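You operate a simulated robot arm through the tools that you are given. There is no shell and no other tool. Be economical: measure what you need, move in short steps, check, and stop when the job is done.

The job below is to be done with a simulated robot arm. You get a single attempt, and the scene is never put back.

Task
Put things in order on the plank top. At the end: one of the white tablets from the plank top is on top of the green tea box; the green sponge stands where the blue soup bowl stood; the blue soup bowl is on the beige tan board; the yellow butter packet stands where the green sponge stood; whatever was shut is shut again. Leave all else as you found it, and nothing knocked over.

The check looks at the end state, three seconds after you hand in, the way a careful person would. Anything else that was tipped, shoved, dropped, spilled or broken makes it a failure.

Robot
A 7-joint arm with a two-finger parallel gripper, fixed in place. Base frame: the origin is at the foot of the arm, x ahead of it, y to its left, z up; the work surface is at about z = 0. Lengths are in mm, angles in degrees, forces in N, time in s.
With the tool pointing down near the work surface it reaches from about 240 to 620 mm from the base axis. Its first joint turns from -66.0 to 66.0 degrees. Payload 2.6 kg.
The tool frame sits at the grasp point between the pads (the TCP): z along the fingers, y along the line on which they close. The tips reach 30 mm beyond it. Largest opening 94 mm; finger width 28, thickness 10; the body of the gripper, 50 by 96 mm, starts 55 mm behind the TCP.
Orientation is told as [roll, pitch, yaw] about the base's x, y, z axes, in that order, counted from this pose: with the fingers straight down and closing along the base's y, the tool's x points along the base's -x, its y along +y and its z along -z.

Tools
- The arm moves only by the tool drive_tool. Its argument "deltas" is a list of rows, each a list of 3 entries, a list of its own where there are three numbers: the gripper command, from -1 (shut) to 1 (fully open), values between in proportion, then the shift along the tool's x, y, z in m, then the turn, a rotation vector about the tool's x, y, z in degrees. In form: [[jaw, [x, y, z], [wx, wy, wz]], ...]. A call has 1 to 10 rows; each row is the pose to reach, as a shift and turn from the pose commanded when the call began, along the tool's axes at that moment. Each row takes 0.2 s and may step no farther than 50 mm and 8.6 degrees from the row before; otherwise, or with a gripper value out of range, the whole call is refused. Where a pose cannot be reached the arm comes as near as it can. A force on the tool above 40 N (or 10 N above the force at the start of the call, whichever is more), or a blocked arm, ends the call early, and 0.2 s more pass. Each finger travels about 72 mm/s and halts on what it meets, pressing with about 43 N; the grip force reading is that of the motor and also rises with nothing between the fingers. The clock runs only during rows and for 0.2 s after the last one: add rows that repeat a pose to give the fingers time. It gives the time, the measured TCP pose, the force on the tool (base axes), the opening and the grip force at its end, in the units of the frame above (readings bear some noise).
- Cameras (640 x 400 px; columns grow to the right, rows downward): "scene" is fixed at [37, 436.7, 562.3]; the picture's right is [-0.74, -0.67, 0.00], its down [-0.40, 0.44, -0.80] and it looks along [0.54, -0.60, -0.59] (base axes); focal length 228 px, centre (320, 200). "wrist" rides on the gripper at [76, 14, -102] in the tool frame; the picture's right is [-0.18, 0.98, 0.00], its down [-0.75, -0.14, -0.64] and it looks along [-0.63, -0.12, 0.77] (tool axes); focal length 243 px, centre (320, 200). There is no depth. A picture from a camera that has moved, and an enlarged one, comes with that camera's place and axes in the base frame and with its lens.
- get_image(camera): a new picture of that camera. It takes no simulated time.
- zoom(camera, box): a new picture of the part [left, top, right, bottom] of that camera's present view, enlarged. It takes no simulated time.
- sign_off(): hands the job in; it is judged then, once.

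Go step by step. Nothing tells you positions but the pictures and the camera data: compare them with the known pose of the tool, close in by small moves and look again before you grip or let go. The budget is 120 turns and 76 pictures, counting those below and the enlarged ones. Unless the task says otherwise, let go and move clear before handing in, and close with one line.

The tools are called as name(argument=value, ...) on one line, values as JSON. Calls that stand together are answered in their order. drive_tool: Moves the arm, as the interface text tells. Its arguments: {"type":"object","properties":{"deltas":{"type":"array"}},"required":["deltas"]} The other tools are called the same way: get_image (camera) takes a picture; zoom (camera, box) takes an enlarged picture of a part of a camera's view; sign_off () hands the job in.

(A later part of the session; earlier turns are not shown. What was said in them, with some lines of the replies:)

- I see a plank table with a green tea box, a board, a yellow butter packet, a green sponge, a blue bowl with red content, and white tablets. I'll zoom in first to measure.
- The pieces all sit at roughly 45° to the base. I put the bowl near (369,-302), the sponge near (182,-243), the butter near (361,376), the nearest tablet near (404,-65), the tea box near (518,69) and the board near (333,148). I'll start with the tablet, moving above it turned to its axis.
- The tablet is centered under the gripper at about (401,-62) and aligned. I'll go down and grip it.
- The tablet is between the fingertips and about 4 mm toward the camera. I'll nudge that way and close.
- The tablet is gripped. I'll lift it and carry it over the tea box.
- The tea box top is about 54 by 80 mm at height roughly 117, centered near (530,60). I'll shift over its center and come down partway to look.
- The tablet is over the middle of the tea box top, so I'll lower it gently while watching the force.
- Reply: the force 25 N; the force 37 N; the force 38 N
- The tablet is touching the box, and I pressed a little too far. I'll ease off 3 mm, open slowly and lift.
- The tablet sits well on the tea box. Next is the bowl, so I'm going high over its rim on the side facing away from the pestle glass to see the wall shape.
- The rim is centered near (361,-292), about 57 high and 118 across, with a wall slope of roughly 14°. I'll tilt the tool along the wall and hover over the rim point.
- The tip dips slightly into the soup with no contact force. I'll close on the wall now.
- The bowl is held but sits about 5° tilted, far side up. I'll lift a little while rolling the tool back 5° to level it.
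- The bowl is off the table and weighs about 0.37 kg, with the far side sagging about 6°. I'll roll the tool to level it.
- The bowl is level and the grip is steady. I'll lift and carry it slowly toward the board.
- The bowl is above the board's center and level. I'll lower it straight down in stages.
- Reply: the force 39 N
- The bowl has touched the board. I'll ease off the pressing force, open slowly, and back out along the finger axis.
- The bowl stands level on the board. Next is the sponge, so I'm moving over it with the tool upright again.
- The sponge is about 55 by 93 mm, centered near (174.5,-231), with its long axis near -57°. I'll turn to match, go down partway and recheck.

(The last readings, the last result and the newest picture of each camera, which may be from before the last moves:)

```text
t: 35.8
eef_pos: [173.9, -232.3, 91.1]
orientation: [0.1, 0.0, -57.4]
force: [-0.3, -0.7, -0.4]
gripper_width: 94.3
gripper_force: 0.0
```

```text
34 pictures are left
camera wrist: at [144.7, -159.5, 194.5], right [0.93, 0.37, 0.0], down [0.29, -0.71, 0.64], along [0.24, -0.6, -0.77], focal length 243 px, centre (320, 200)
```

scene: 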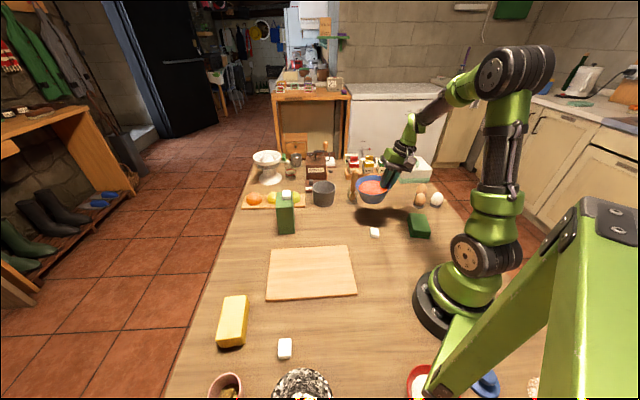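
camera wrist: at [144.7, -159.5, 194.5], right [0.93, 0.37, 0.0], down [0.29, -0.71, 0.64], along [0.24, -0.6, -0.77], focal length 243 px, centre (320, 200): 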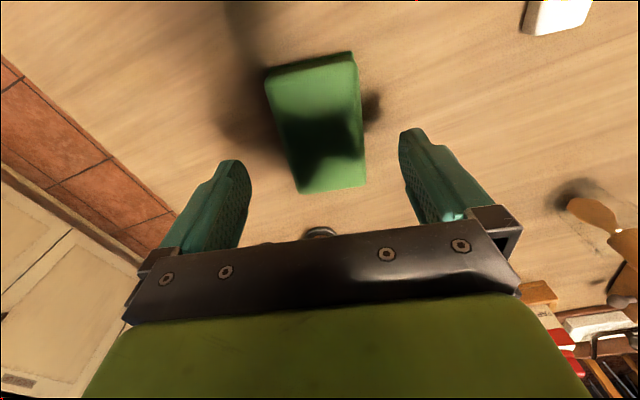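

drive_tool(deltas=[[1, [-0.002, 0.002, 0.03], [0, 0, 0]], [1, [-0.002, 0.002, 0.055], [0, 0, 0]], [0.5, [-0.002, 0.002, 0.055], [0, 0, 0]], [0.2, [-0.002, 0.002, 0.055], [0, 0, 0]], [0, [-0.002, 0.002, 0.055], [0, 0, 0]], [-0.1, [-0.002, 0.002, 0.055], [0, 0, 0]], [-0.1, [-0.002, 0.002, 0.055], [0, 0, 0]]])

zoom(camera="scene", box=[370, 170, 470, 250])

```text
t: 37.4
eef_pos: [178.0, -231.5, 35.5]
orientation: [0.0, -0.1, -57.3]
force: [-0.2, -1.1, 0.4]
gripper_width: 63.2
gripper_force: 42.8
```

```text
5.00 times, centred on (420, 210) of scene
camera zoom: at [37.0, 436.7, 562.3], right [-0.74, -0.67, 0.0], down [-0.4, 0.44, -0.8], along [0.54, -0.6, -0.59], focal length 1141 px, centre (-180, 150)
```

zoom: 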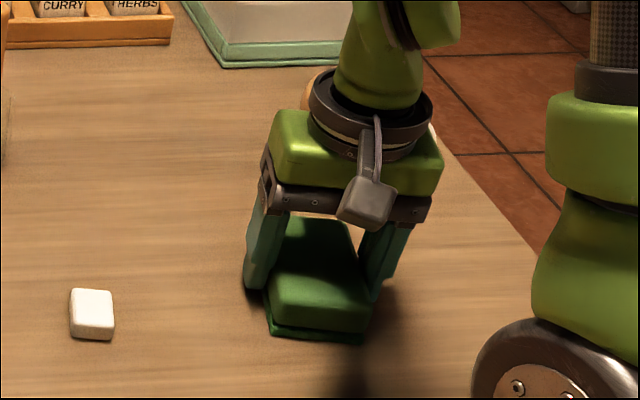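

The sponge is gripped at 63 mm. I'll lift it and carry it to the bowl's old spot at (358,-290).

drive_tool(deltas=[[-0.2, [0, 0, -0.03], [0, 0, 0]], [-0.2, [0, 0, -0.065], [0, 0, 0]], [-0.2, [0, 0, -0.1], [0, 0, 0]], [-0.2, [-0.029, 0.024, -0.1], [0, 0, 0]], [-0.2, [-0.058, 0.048, -0.1], [0, 0, 0]], [-0.2, [-0.088, 0.072, -0.1], [0, 0, 0]], [-0.2, [-0.117, 0.096, -0.1], [0, 0, 0]], [-0.2, [-0.147, 0.12, -0.1], [0, 0, 0]], [-0.2, [-0.147, 0.12, -0.1], [0, 0, 0]]])

get_image(camera="wrist")

zoom(camera="scene", box=[330, 140, 450, 230])

```text
t: 39.4
eef_pos: [358.1, -292.0, 134.2]
orientation: [0.1, 0.0, -57.2]
force: [0.6, -0.1, -0.7]
gripper_width: 62.9
gripper_force: 43.1
```

```text
32 pictures are left
camera wrist: at [328.7, -218.8, 236.7], right [0.93, 0.38, 0.0], down [0.29, -0.71, 0.64], along [0.24, -0.59, -0.77], focal length 243 px, centre (320, 200)
```

wrist: 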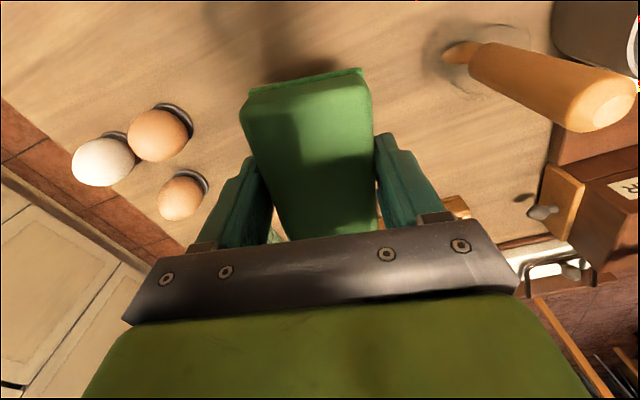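

```text
4.44 times, centred on (390, 185) of scene
camera zoom: at [37.0, 436.7, 562.3], right [-0.74, -0.67, 0.0], down [-0.4, 0.44, -0.8], along [0.54, -0.6, -0.59], focal length 1014 px, centre (9, 267)
```

zoom: 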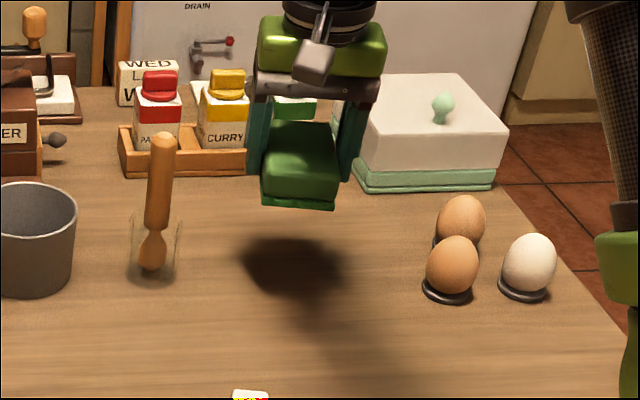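

drive_tool(deltas=[[-0.2, [0, 0, 0.035], [0, 0, 0]], [-0.2, [0, 0, 0.07], [0, 0, 0]], [-0.2, [0, 0, 0.092], [0, 0, 0]], [-0.2, [0, 0, 0.096], [0, 0, 0]], [-0.2, [0, 0, 0.098], [0, 0, 0]]])

zoom(camera="scene", box=[340, 155, 430, 220])

```text
t: 40.6
eef_pos: [357.9, -291.9, 35.2]
orientation: [0.0, 0.0, -57.3]
force: [-0.1, -0.6, -0.1]
gripper_width: 62.8
gripper_force: 43.0
```

```text
6.15 times, centred on (385, 188) of scene
camera zoom: at [37.0, 436.7, 562.3], right [-0.74, -0.67, 0.0], down [-0.4, 0.44, -0.8], along [0.54, -0.6, -0.59], focal length 1404 px, centre (-80, 277)
```

zoom: 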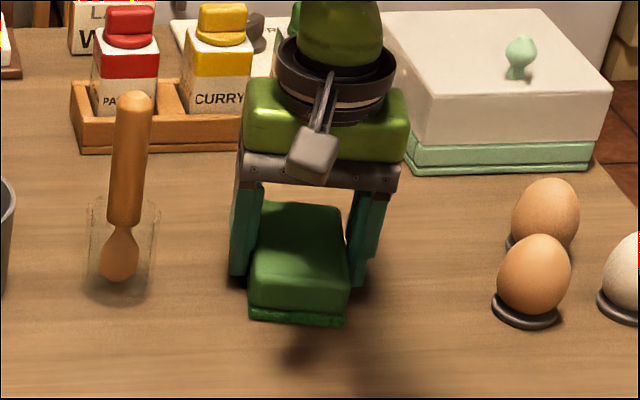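

The sponge is down on the bowl's old spot with no load on the tool. I'll open and rise.

drive_tool(deltas=[[0.5, [0, 0, 0], [0, 0, 0]], [0.6, [0, 0, 0], [0, 0, 0]], [0.7, [0, 0, 0], [0, 0, 0]], [0.7, [0, 0, -0.03], [0, 0, 0]], [0.7, [0, 0, -0.08], [0, 0, 0]], [0.7, [0, 0, -0.13], [0, 0, 0]], [0.7, [0, 0, -0.18], [0, 0, 0]], [0.7, [0, 0, -0.18], [0, 0, 0]]])

get_image(camera="scene")

zoom(camera="scene", box=[340, 155, 430, 220])

```text
t: 42.4
eef_pos: [357.5, -290.5, 218.8]
orientation: [0.0, 0.0, -57.3]
force: [0.2, 0.6, 0.6]
gripper_width: 79.8
gripper_force: 0.1
```

```text
29 pictures are left
```

scene: 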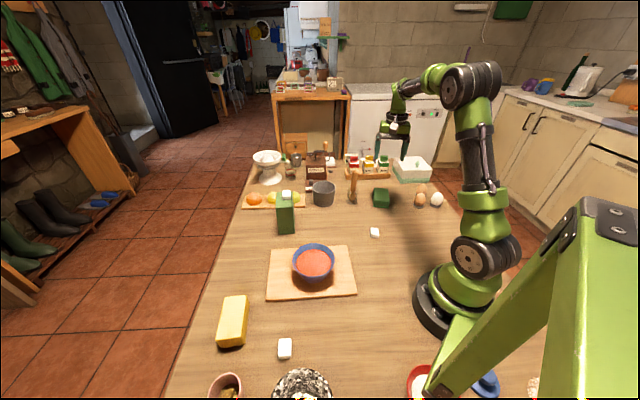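

```text
6.15 times, centred on (385, 188) of scene
camera zoom: at [37.0, 436.7, 562.3], right [-0.74, -0.67, 0.0], down [-0.4, 0.44, -0.8], along [0.54, -0.6, -0.59], focal length 1404 px, centre (-80, 277)
```

zoom: 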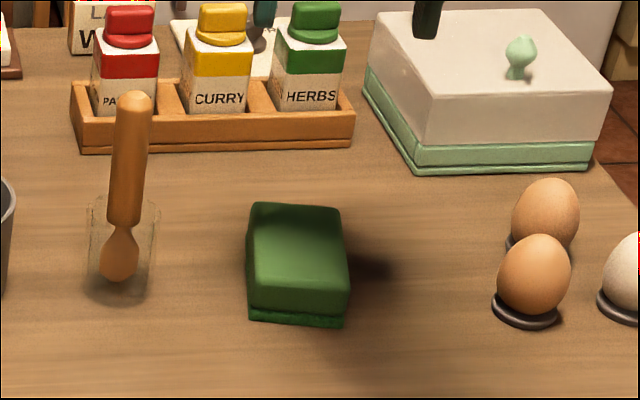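

The sponge stands in place. I'm heading for the butter now, passing high over the table.

drive_tool(deltas=[[0.7, [0.035, 0.0225, 0], [0, 0, -2.5]], [0.7, [0.07, 0.045, 0], [0, 0, -5]], [0.7, [0.105, 0.0675, 0], [0, 0, -7.5]], [0.7, [0.14, 0.09, 0], [0, 0, -10]], [0.7, [0.175, 0.1125, 0], [0, 0, -12.5]], [0.7, [0.21, 0.135, 0], [0, 0, -15]], [0.7, [0.245, 0.1575, 0], [0, 0, -17.5]], [0.7, [0.28, 0.18, 0], [0, 0, -20]]])

```text
t: 44.2
eef_pos: [355.4, 41.7, 216.3]
orientation: [-0.1, 0.1, -37.3]
force: [0.7, 0.8, 0.5]
gripper_width: 79.8
gripper_force: 0.0
```

drive_tool(deltas=[[1, [0.0248, 0.033, 0], [0, 0, 0]], [1, [0.0496, 0.066, 0], [0, 0, 0]], [1, [0.0744, 0.099, 0], [0, 0, 0]], [1, [0.0992, 0.132, 0], [0, 0, 0]], [1, [0.124, 0.165, 0], [0, 0, 0]], [1, [0.1488, 0.198, 0], [0, 0, 0]], [1, [0.1736, 0.231, 0], [0, 0, 0]], [1, [0.198, 0.2636, 0], [0, 0, 0]], [1, [0.198, 0.2636, 0], [0, 0, 0]]])

get_image(camera="wrist")

get_image(camera="scene")

```text
t: 46.2
eef_pos: [360.5, 371.4, 215.7]
orientation: [0.0, 0.1, -37.3]
force: [0.1, -0.2, -0.3]
gripper_width: 94.3
gripper_force: 0.0
```

```text
27 pictures are left
camera wrist: at [309.1, 429.0, 319.2], right [0.74, 0.67, 0.0], down [0.51, -0.57, 0.64], along [0.43, -0.48, -0.77], focal length 243 px, centre (320, 200)
```

wrist: 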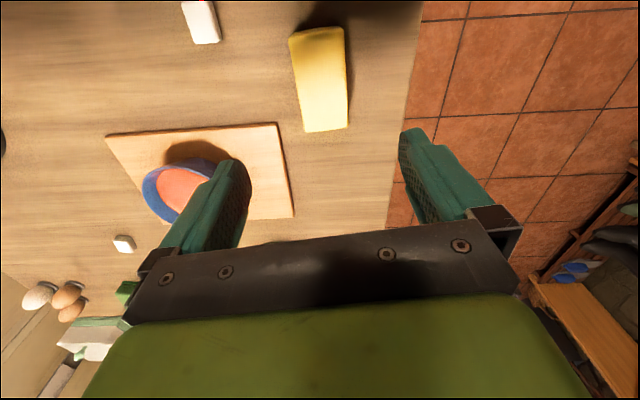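

```text
26 pictures are left
```

scene: 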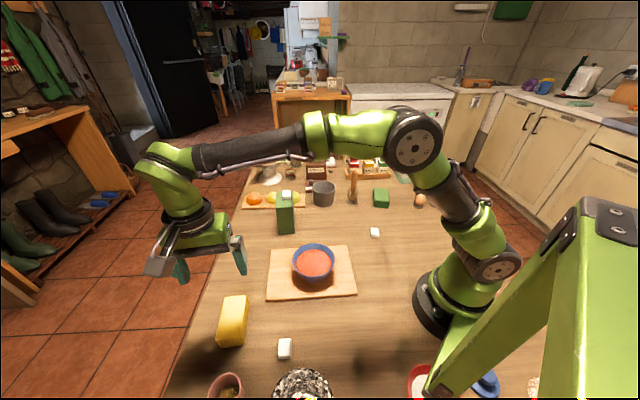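

The butter is about 51 by 98 mm and 36 high, centered near (361.5,373), with its axis near -42°. I'll turn 4.5°, go down partway and check.

drive_tool(deltas=[[1, [0, 0.001, 0.04], [0, 0, 2]], [1, [0, 0.002, 0.08], [0, 0, 4.5]], [1, [0, 0.002, 0.115], [0, 0, 4.5]], [1, [0, 0.002, 0.115], [0, 0, 4.5]]])

get_image(camera="wrist")

```text
t: 47.2
eef_pos: [361.5, 372.7, 99.6]
orientation: [0.0, 0.1, -41.9]
force: [0.1, -0.4, 0.6]
gripper_width: 93.8
gripper_force: 0.0
```

```text
25 pictures are left
camera wrist: at [313.5, 435.1, 202.6], right [0.79, 0.61, 0.0], down [0.47, -0.61, 0.64], along [0.39, -0.51, -0.77], focal length 243 px, centre (320, 200)
```

wrist: 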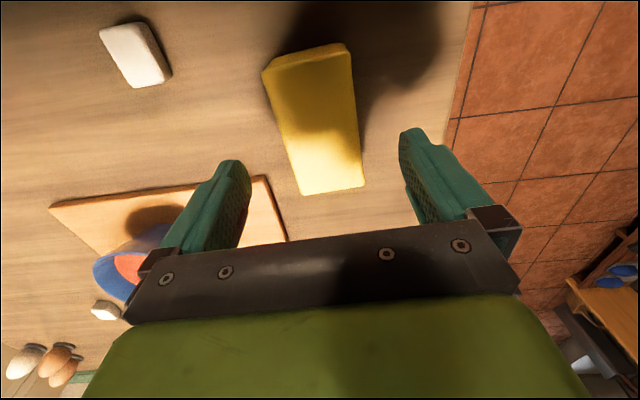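

drive_tool(deltas=[[1, [-0.001, 0, 0.03], [0, 0, 0]], [1, [-0.001, 0, 0.061], [0, 0, 0]], [0.6, [-0.001, 0, 0.061], [0, 0, 0]], [0.3, [-0.001, 0, 0.061], [0, 0, 0]], [0.1, [-0.001, 0, 0.061], [0, 0, 0]], [-0.1, [-0.001, 0, 0.061], [0, 0, 0]], [-0.2, [-0.001, 0, 0.061], [0, 0, 0]], [-0.2, [-0.001, 0, 0.061], [0, 0, 0]]])

get_image(camera="wrist")

```text
t: 49.0
eef_pos: [358.7, 372.6, 39.4]
orientation: [0.0, 0.1, -41.8]
force: [-0.2, 0.8, -0.3]
gripper_width: 59.1
gripper_force: 42.7
```

```text
24 pictures are left
camera wrist: at [312.3, 434.1, 143.5], right [0.79, 0.61, 0.0], down [0.47, -0.61, 0.64], along [0.39, -0.51, -0.77], focal length 243 px, centre (320, 200)
```

wrist: 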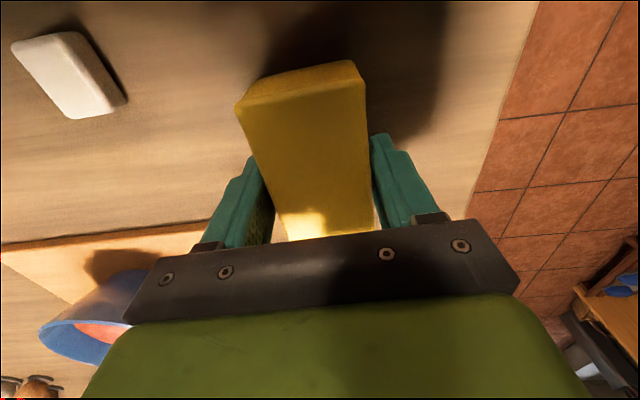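

The butter is gripped. I'll lift it high and carry it across toward the sponge's old spot.

drive_tool(deltas=[[-0.2, [0, 0, -0.03], [0, 0, 0]], [-0.2, [0, 0, -0.07], [0, 0, 0]], [-0.2, [0, 0, -0.115], [0, 0, 0]], [-0.2, [0, 0, -0.16], [0, 0, 0]], [-0.2, [-0.02, -0.025, -0.16], [0, 0, 0]], [-0.2, [-0.045, -0.059, -0.16], [0, 0, 0]], [-0.2, [-0.072, -0.094, -0.16], [0, 0, 0]], [-0.2, [-0.099, -0.1295, -0.16], [0, 0, 0]], [-0.2, [-0.126, -0.165, -0.16], [0, 0, 0]], [-0.2, [-0.15, -0.196, -0.16], [0, 0, 0]]])

```text
t: 51.2
eef_pos: [342.4, 126.3, 201.5]
orientation: [-0.1, 0.0, -41.8]
force: [0.5, 0.2, -2.1]
gripper_width: 59.1
gripper_force: 42.6
```

drive_tool(deltas=[[-0.2, [-0.022, -0.035, 0], [0, 0, 2.5]], [-0.2, [-0.044, -0.07, 0], [0, 0, 5]], [-0.2, [-0.066, -0.1055, 0], [0, 0, 7.5]], [-0.2, [-0.0885, -0.141, 0], [0, 0, 10]], [-0.2, [-0.111, -0.176, 0], [0, 0, 12.5]], [-0.2, [-0.133, -0.211, 0], [0, 0, 15.3]], [-0.2, [-0.133, -0.211, 0], [0, 0, 15.3]]])

```text
t: 52.8
eef_pos: [304.2, -120.6, 197.3]
orientation: [0.1, 0.0, -57.0]
force: [-0.8, -0.2, -3.7]
gripper_width: 59.2
gripper_force: 43.0
```

drive_tool(deltas=[[-0.2, [-0.005, -0.035, 0], [0, 0, 0]], [-0.2, [-0.011, -0.08, 0], [0, 0, 0]], [-0.2, [-0.017, -0.125, 0], [0, 0, 0]], [-0.2, [-0.023, -0.167, 0], [0, 0, 0]], [-0.2, [-0.023, -0.167, 0.04], [0, 0, 0]], [-0.2, [-0.023, -0.167, 0.08], [0, 0, 0]], [-0.2, [-0.023, -0.167, 0.12], [0, 0, 0]], [-0.2, [-0.023, -0.167, 0.12], [0, 0, 0]]])

zoom(camera="scene", box=[360, 160, 480, 250])

get_image(camera="wrist")

```text
t: 54.6
eef_pos: [173.7, -228.8, 78.8]
orientation: [-0.1, 0.0, -57.1]
force: [-0.2, 0.1, -2.1]
gripper_width: 58.9
gripper_force: 43.6
```

```text
4.44 times, centred on (420, 205) of scene
camera zoom: at [37.0, 436.7, 562.3], right [-0.74, -0.67, 0.0], down [-0.4, 0.44, -0.8], along [0.54, -0.6, -0.59], focal length 1014 px, centre (-124, 178)
```

zoom: 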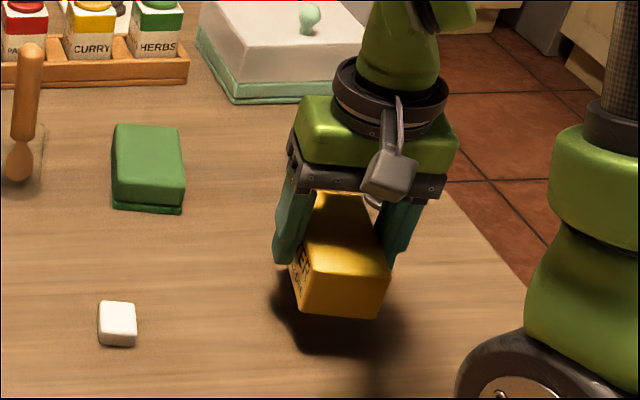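

```text
22 pictures are left
camera wrist: at [142.5, -157.3, 182.2], right [0.93, 0.38, 0.0], down [0.29, -0.71, 0.64], along [0.24, -0.59, -0.77], focal length 243 px, centre (320, 200)
```

wrist: 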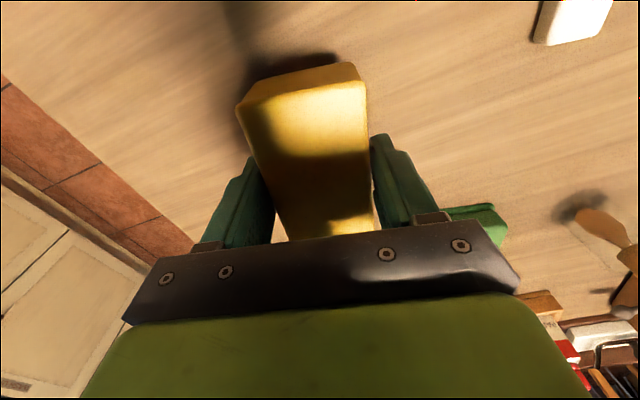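

The butter is almost over the spot. I'll make a 3 mm correction and lower it to the pick height.

drive_tool(deltas=[[-0.2, [-0.003, 0.001, 0.015], [0, 0, 0]], [-0.2, [-0.003, 0.001, 0.03], [0, 0, 0]], [-0.2, [-0.003, 0.001, 0.036], [0, 0, 0]], [-0.2, [-0.003, 0.001, 0.038], [0, 0, 0]]])

zoom(camera="scene", box=[370, 170, 470, 250])

```text
t: 55.6
eef_pos: [175.1, -231.0, 40.8]
orientation: [-0.1, 0.1, -57.1]
force: [-0.7, 0.2, -2.8]
gripper_width: 58.7
gripper_force: 43.2
```

```text
5.00 times, centred on (420, 210) of scene
camera zoom: at [37.0, 436.7, 562.3], right [-0.74, -0.67, 0.0], down [-0.4, 0.44, -0.8], along [0.54, -0.6, -0.59], focal length 1141 px, centre (-180, 150)
```

zoom: 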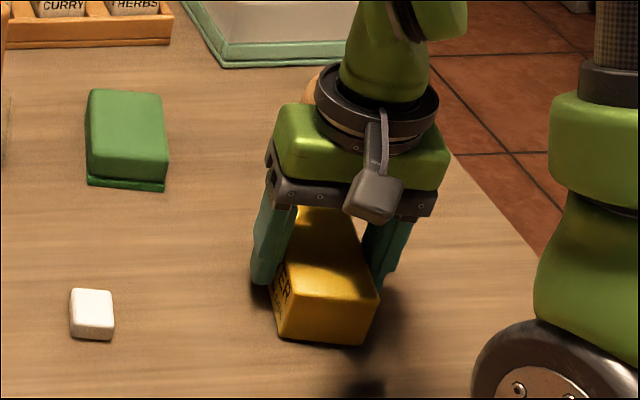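

drive_tool(deltas=[[-0.2, [0, 0, 0.001], [0, 0, 0]], [-0.2, [0, 0, 0.0015], [0, 0, 0]]])

```text
t: 56.2
eef_pos: [175.6, -232.0, 41.4]
orientation: [-0.1, 0.0, -57.0]
force: [-1.8, 2.7, 5.6]
gripper_width: 59.1
gripper_force: 42.7
```

It's touching the table now. I'll open and rise.

drive_tool(deltas=[[0.4, [0, 0, 0], [0, 0, 0]], [0.6, [0, 0, 0], [0, 0, 0]], [0.8, [0, 0, 0], [0, 0, 0]], [0.8, [0, 0, -0.03], [0, 0, 0]], [0.8, [0, 0, -0.08], [0, 0, 0]], [0.8, [0, 0, -0.13], [0, 0, 0]], [0.8, [0, 0, -0.18], [0, 0, 0]], [0.8, [-0.04, 0.02, -0.19], [0, 0, 0]], [0.8, [-0.08, 0.04, -0.2], [0, 0, 0]], [0.8, [-0.12, 0.06, -0.2], [0, 0, 0]]])

get_image(camera="scene")

zoom(camera="scene", box=[230, 140, 470, 290])

```text
t: 58.4
eef_pos: [291.0, -302.2, 240.1]
orientation: [0.0, 0.0, -57.1]
force: [-0.4, 0.2, 0.5]
gripper_width: 84.7
gripper_force: 0.2
```

```text
20 pictures are left
```

scene: 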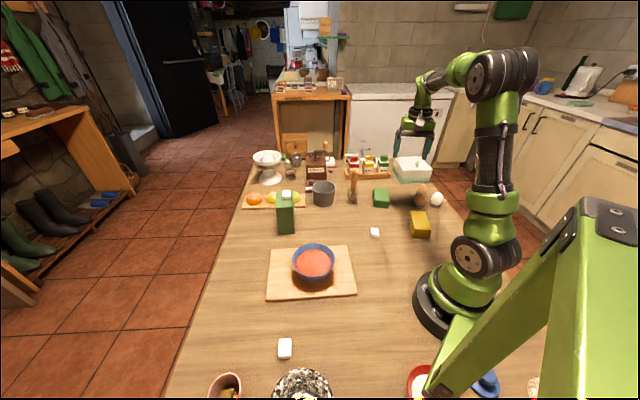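

```text
2.67 times, centred on (350, 215) of scene
camera zoom: at [36.9, 436.8, 562.3], right [-0.74, -0.67, 0.0], down [-0.4, 0.44, -0.8], along [0.54, -0.6, -0.59], focal length 608 px, centre (240, 160)
```

zoom: 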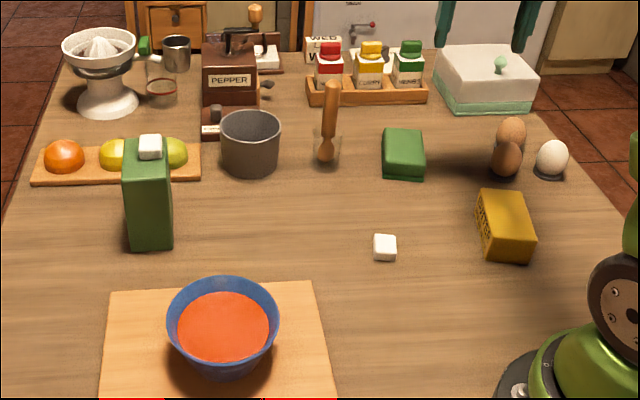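

Everything is in place: the tablet is on the tea box, the bowl is on the board, the sponge is on the bowl's spot and the butter is on the sponge's spot. Nothing else moved, the lidded dish stayed shut throughout and the arm is clear, so I'm handing in.

sign_off()

```text
The job is handed in.
```

The job is done and handed in: the tablet, bowl, sponge and butter are all in their required places, and the last pictures show nothing spilled, knocked over or left open.
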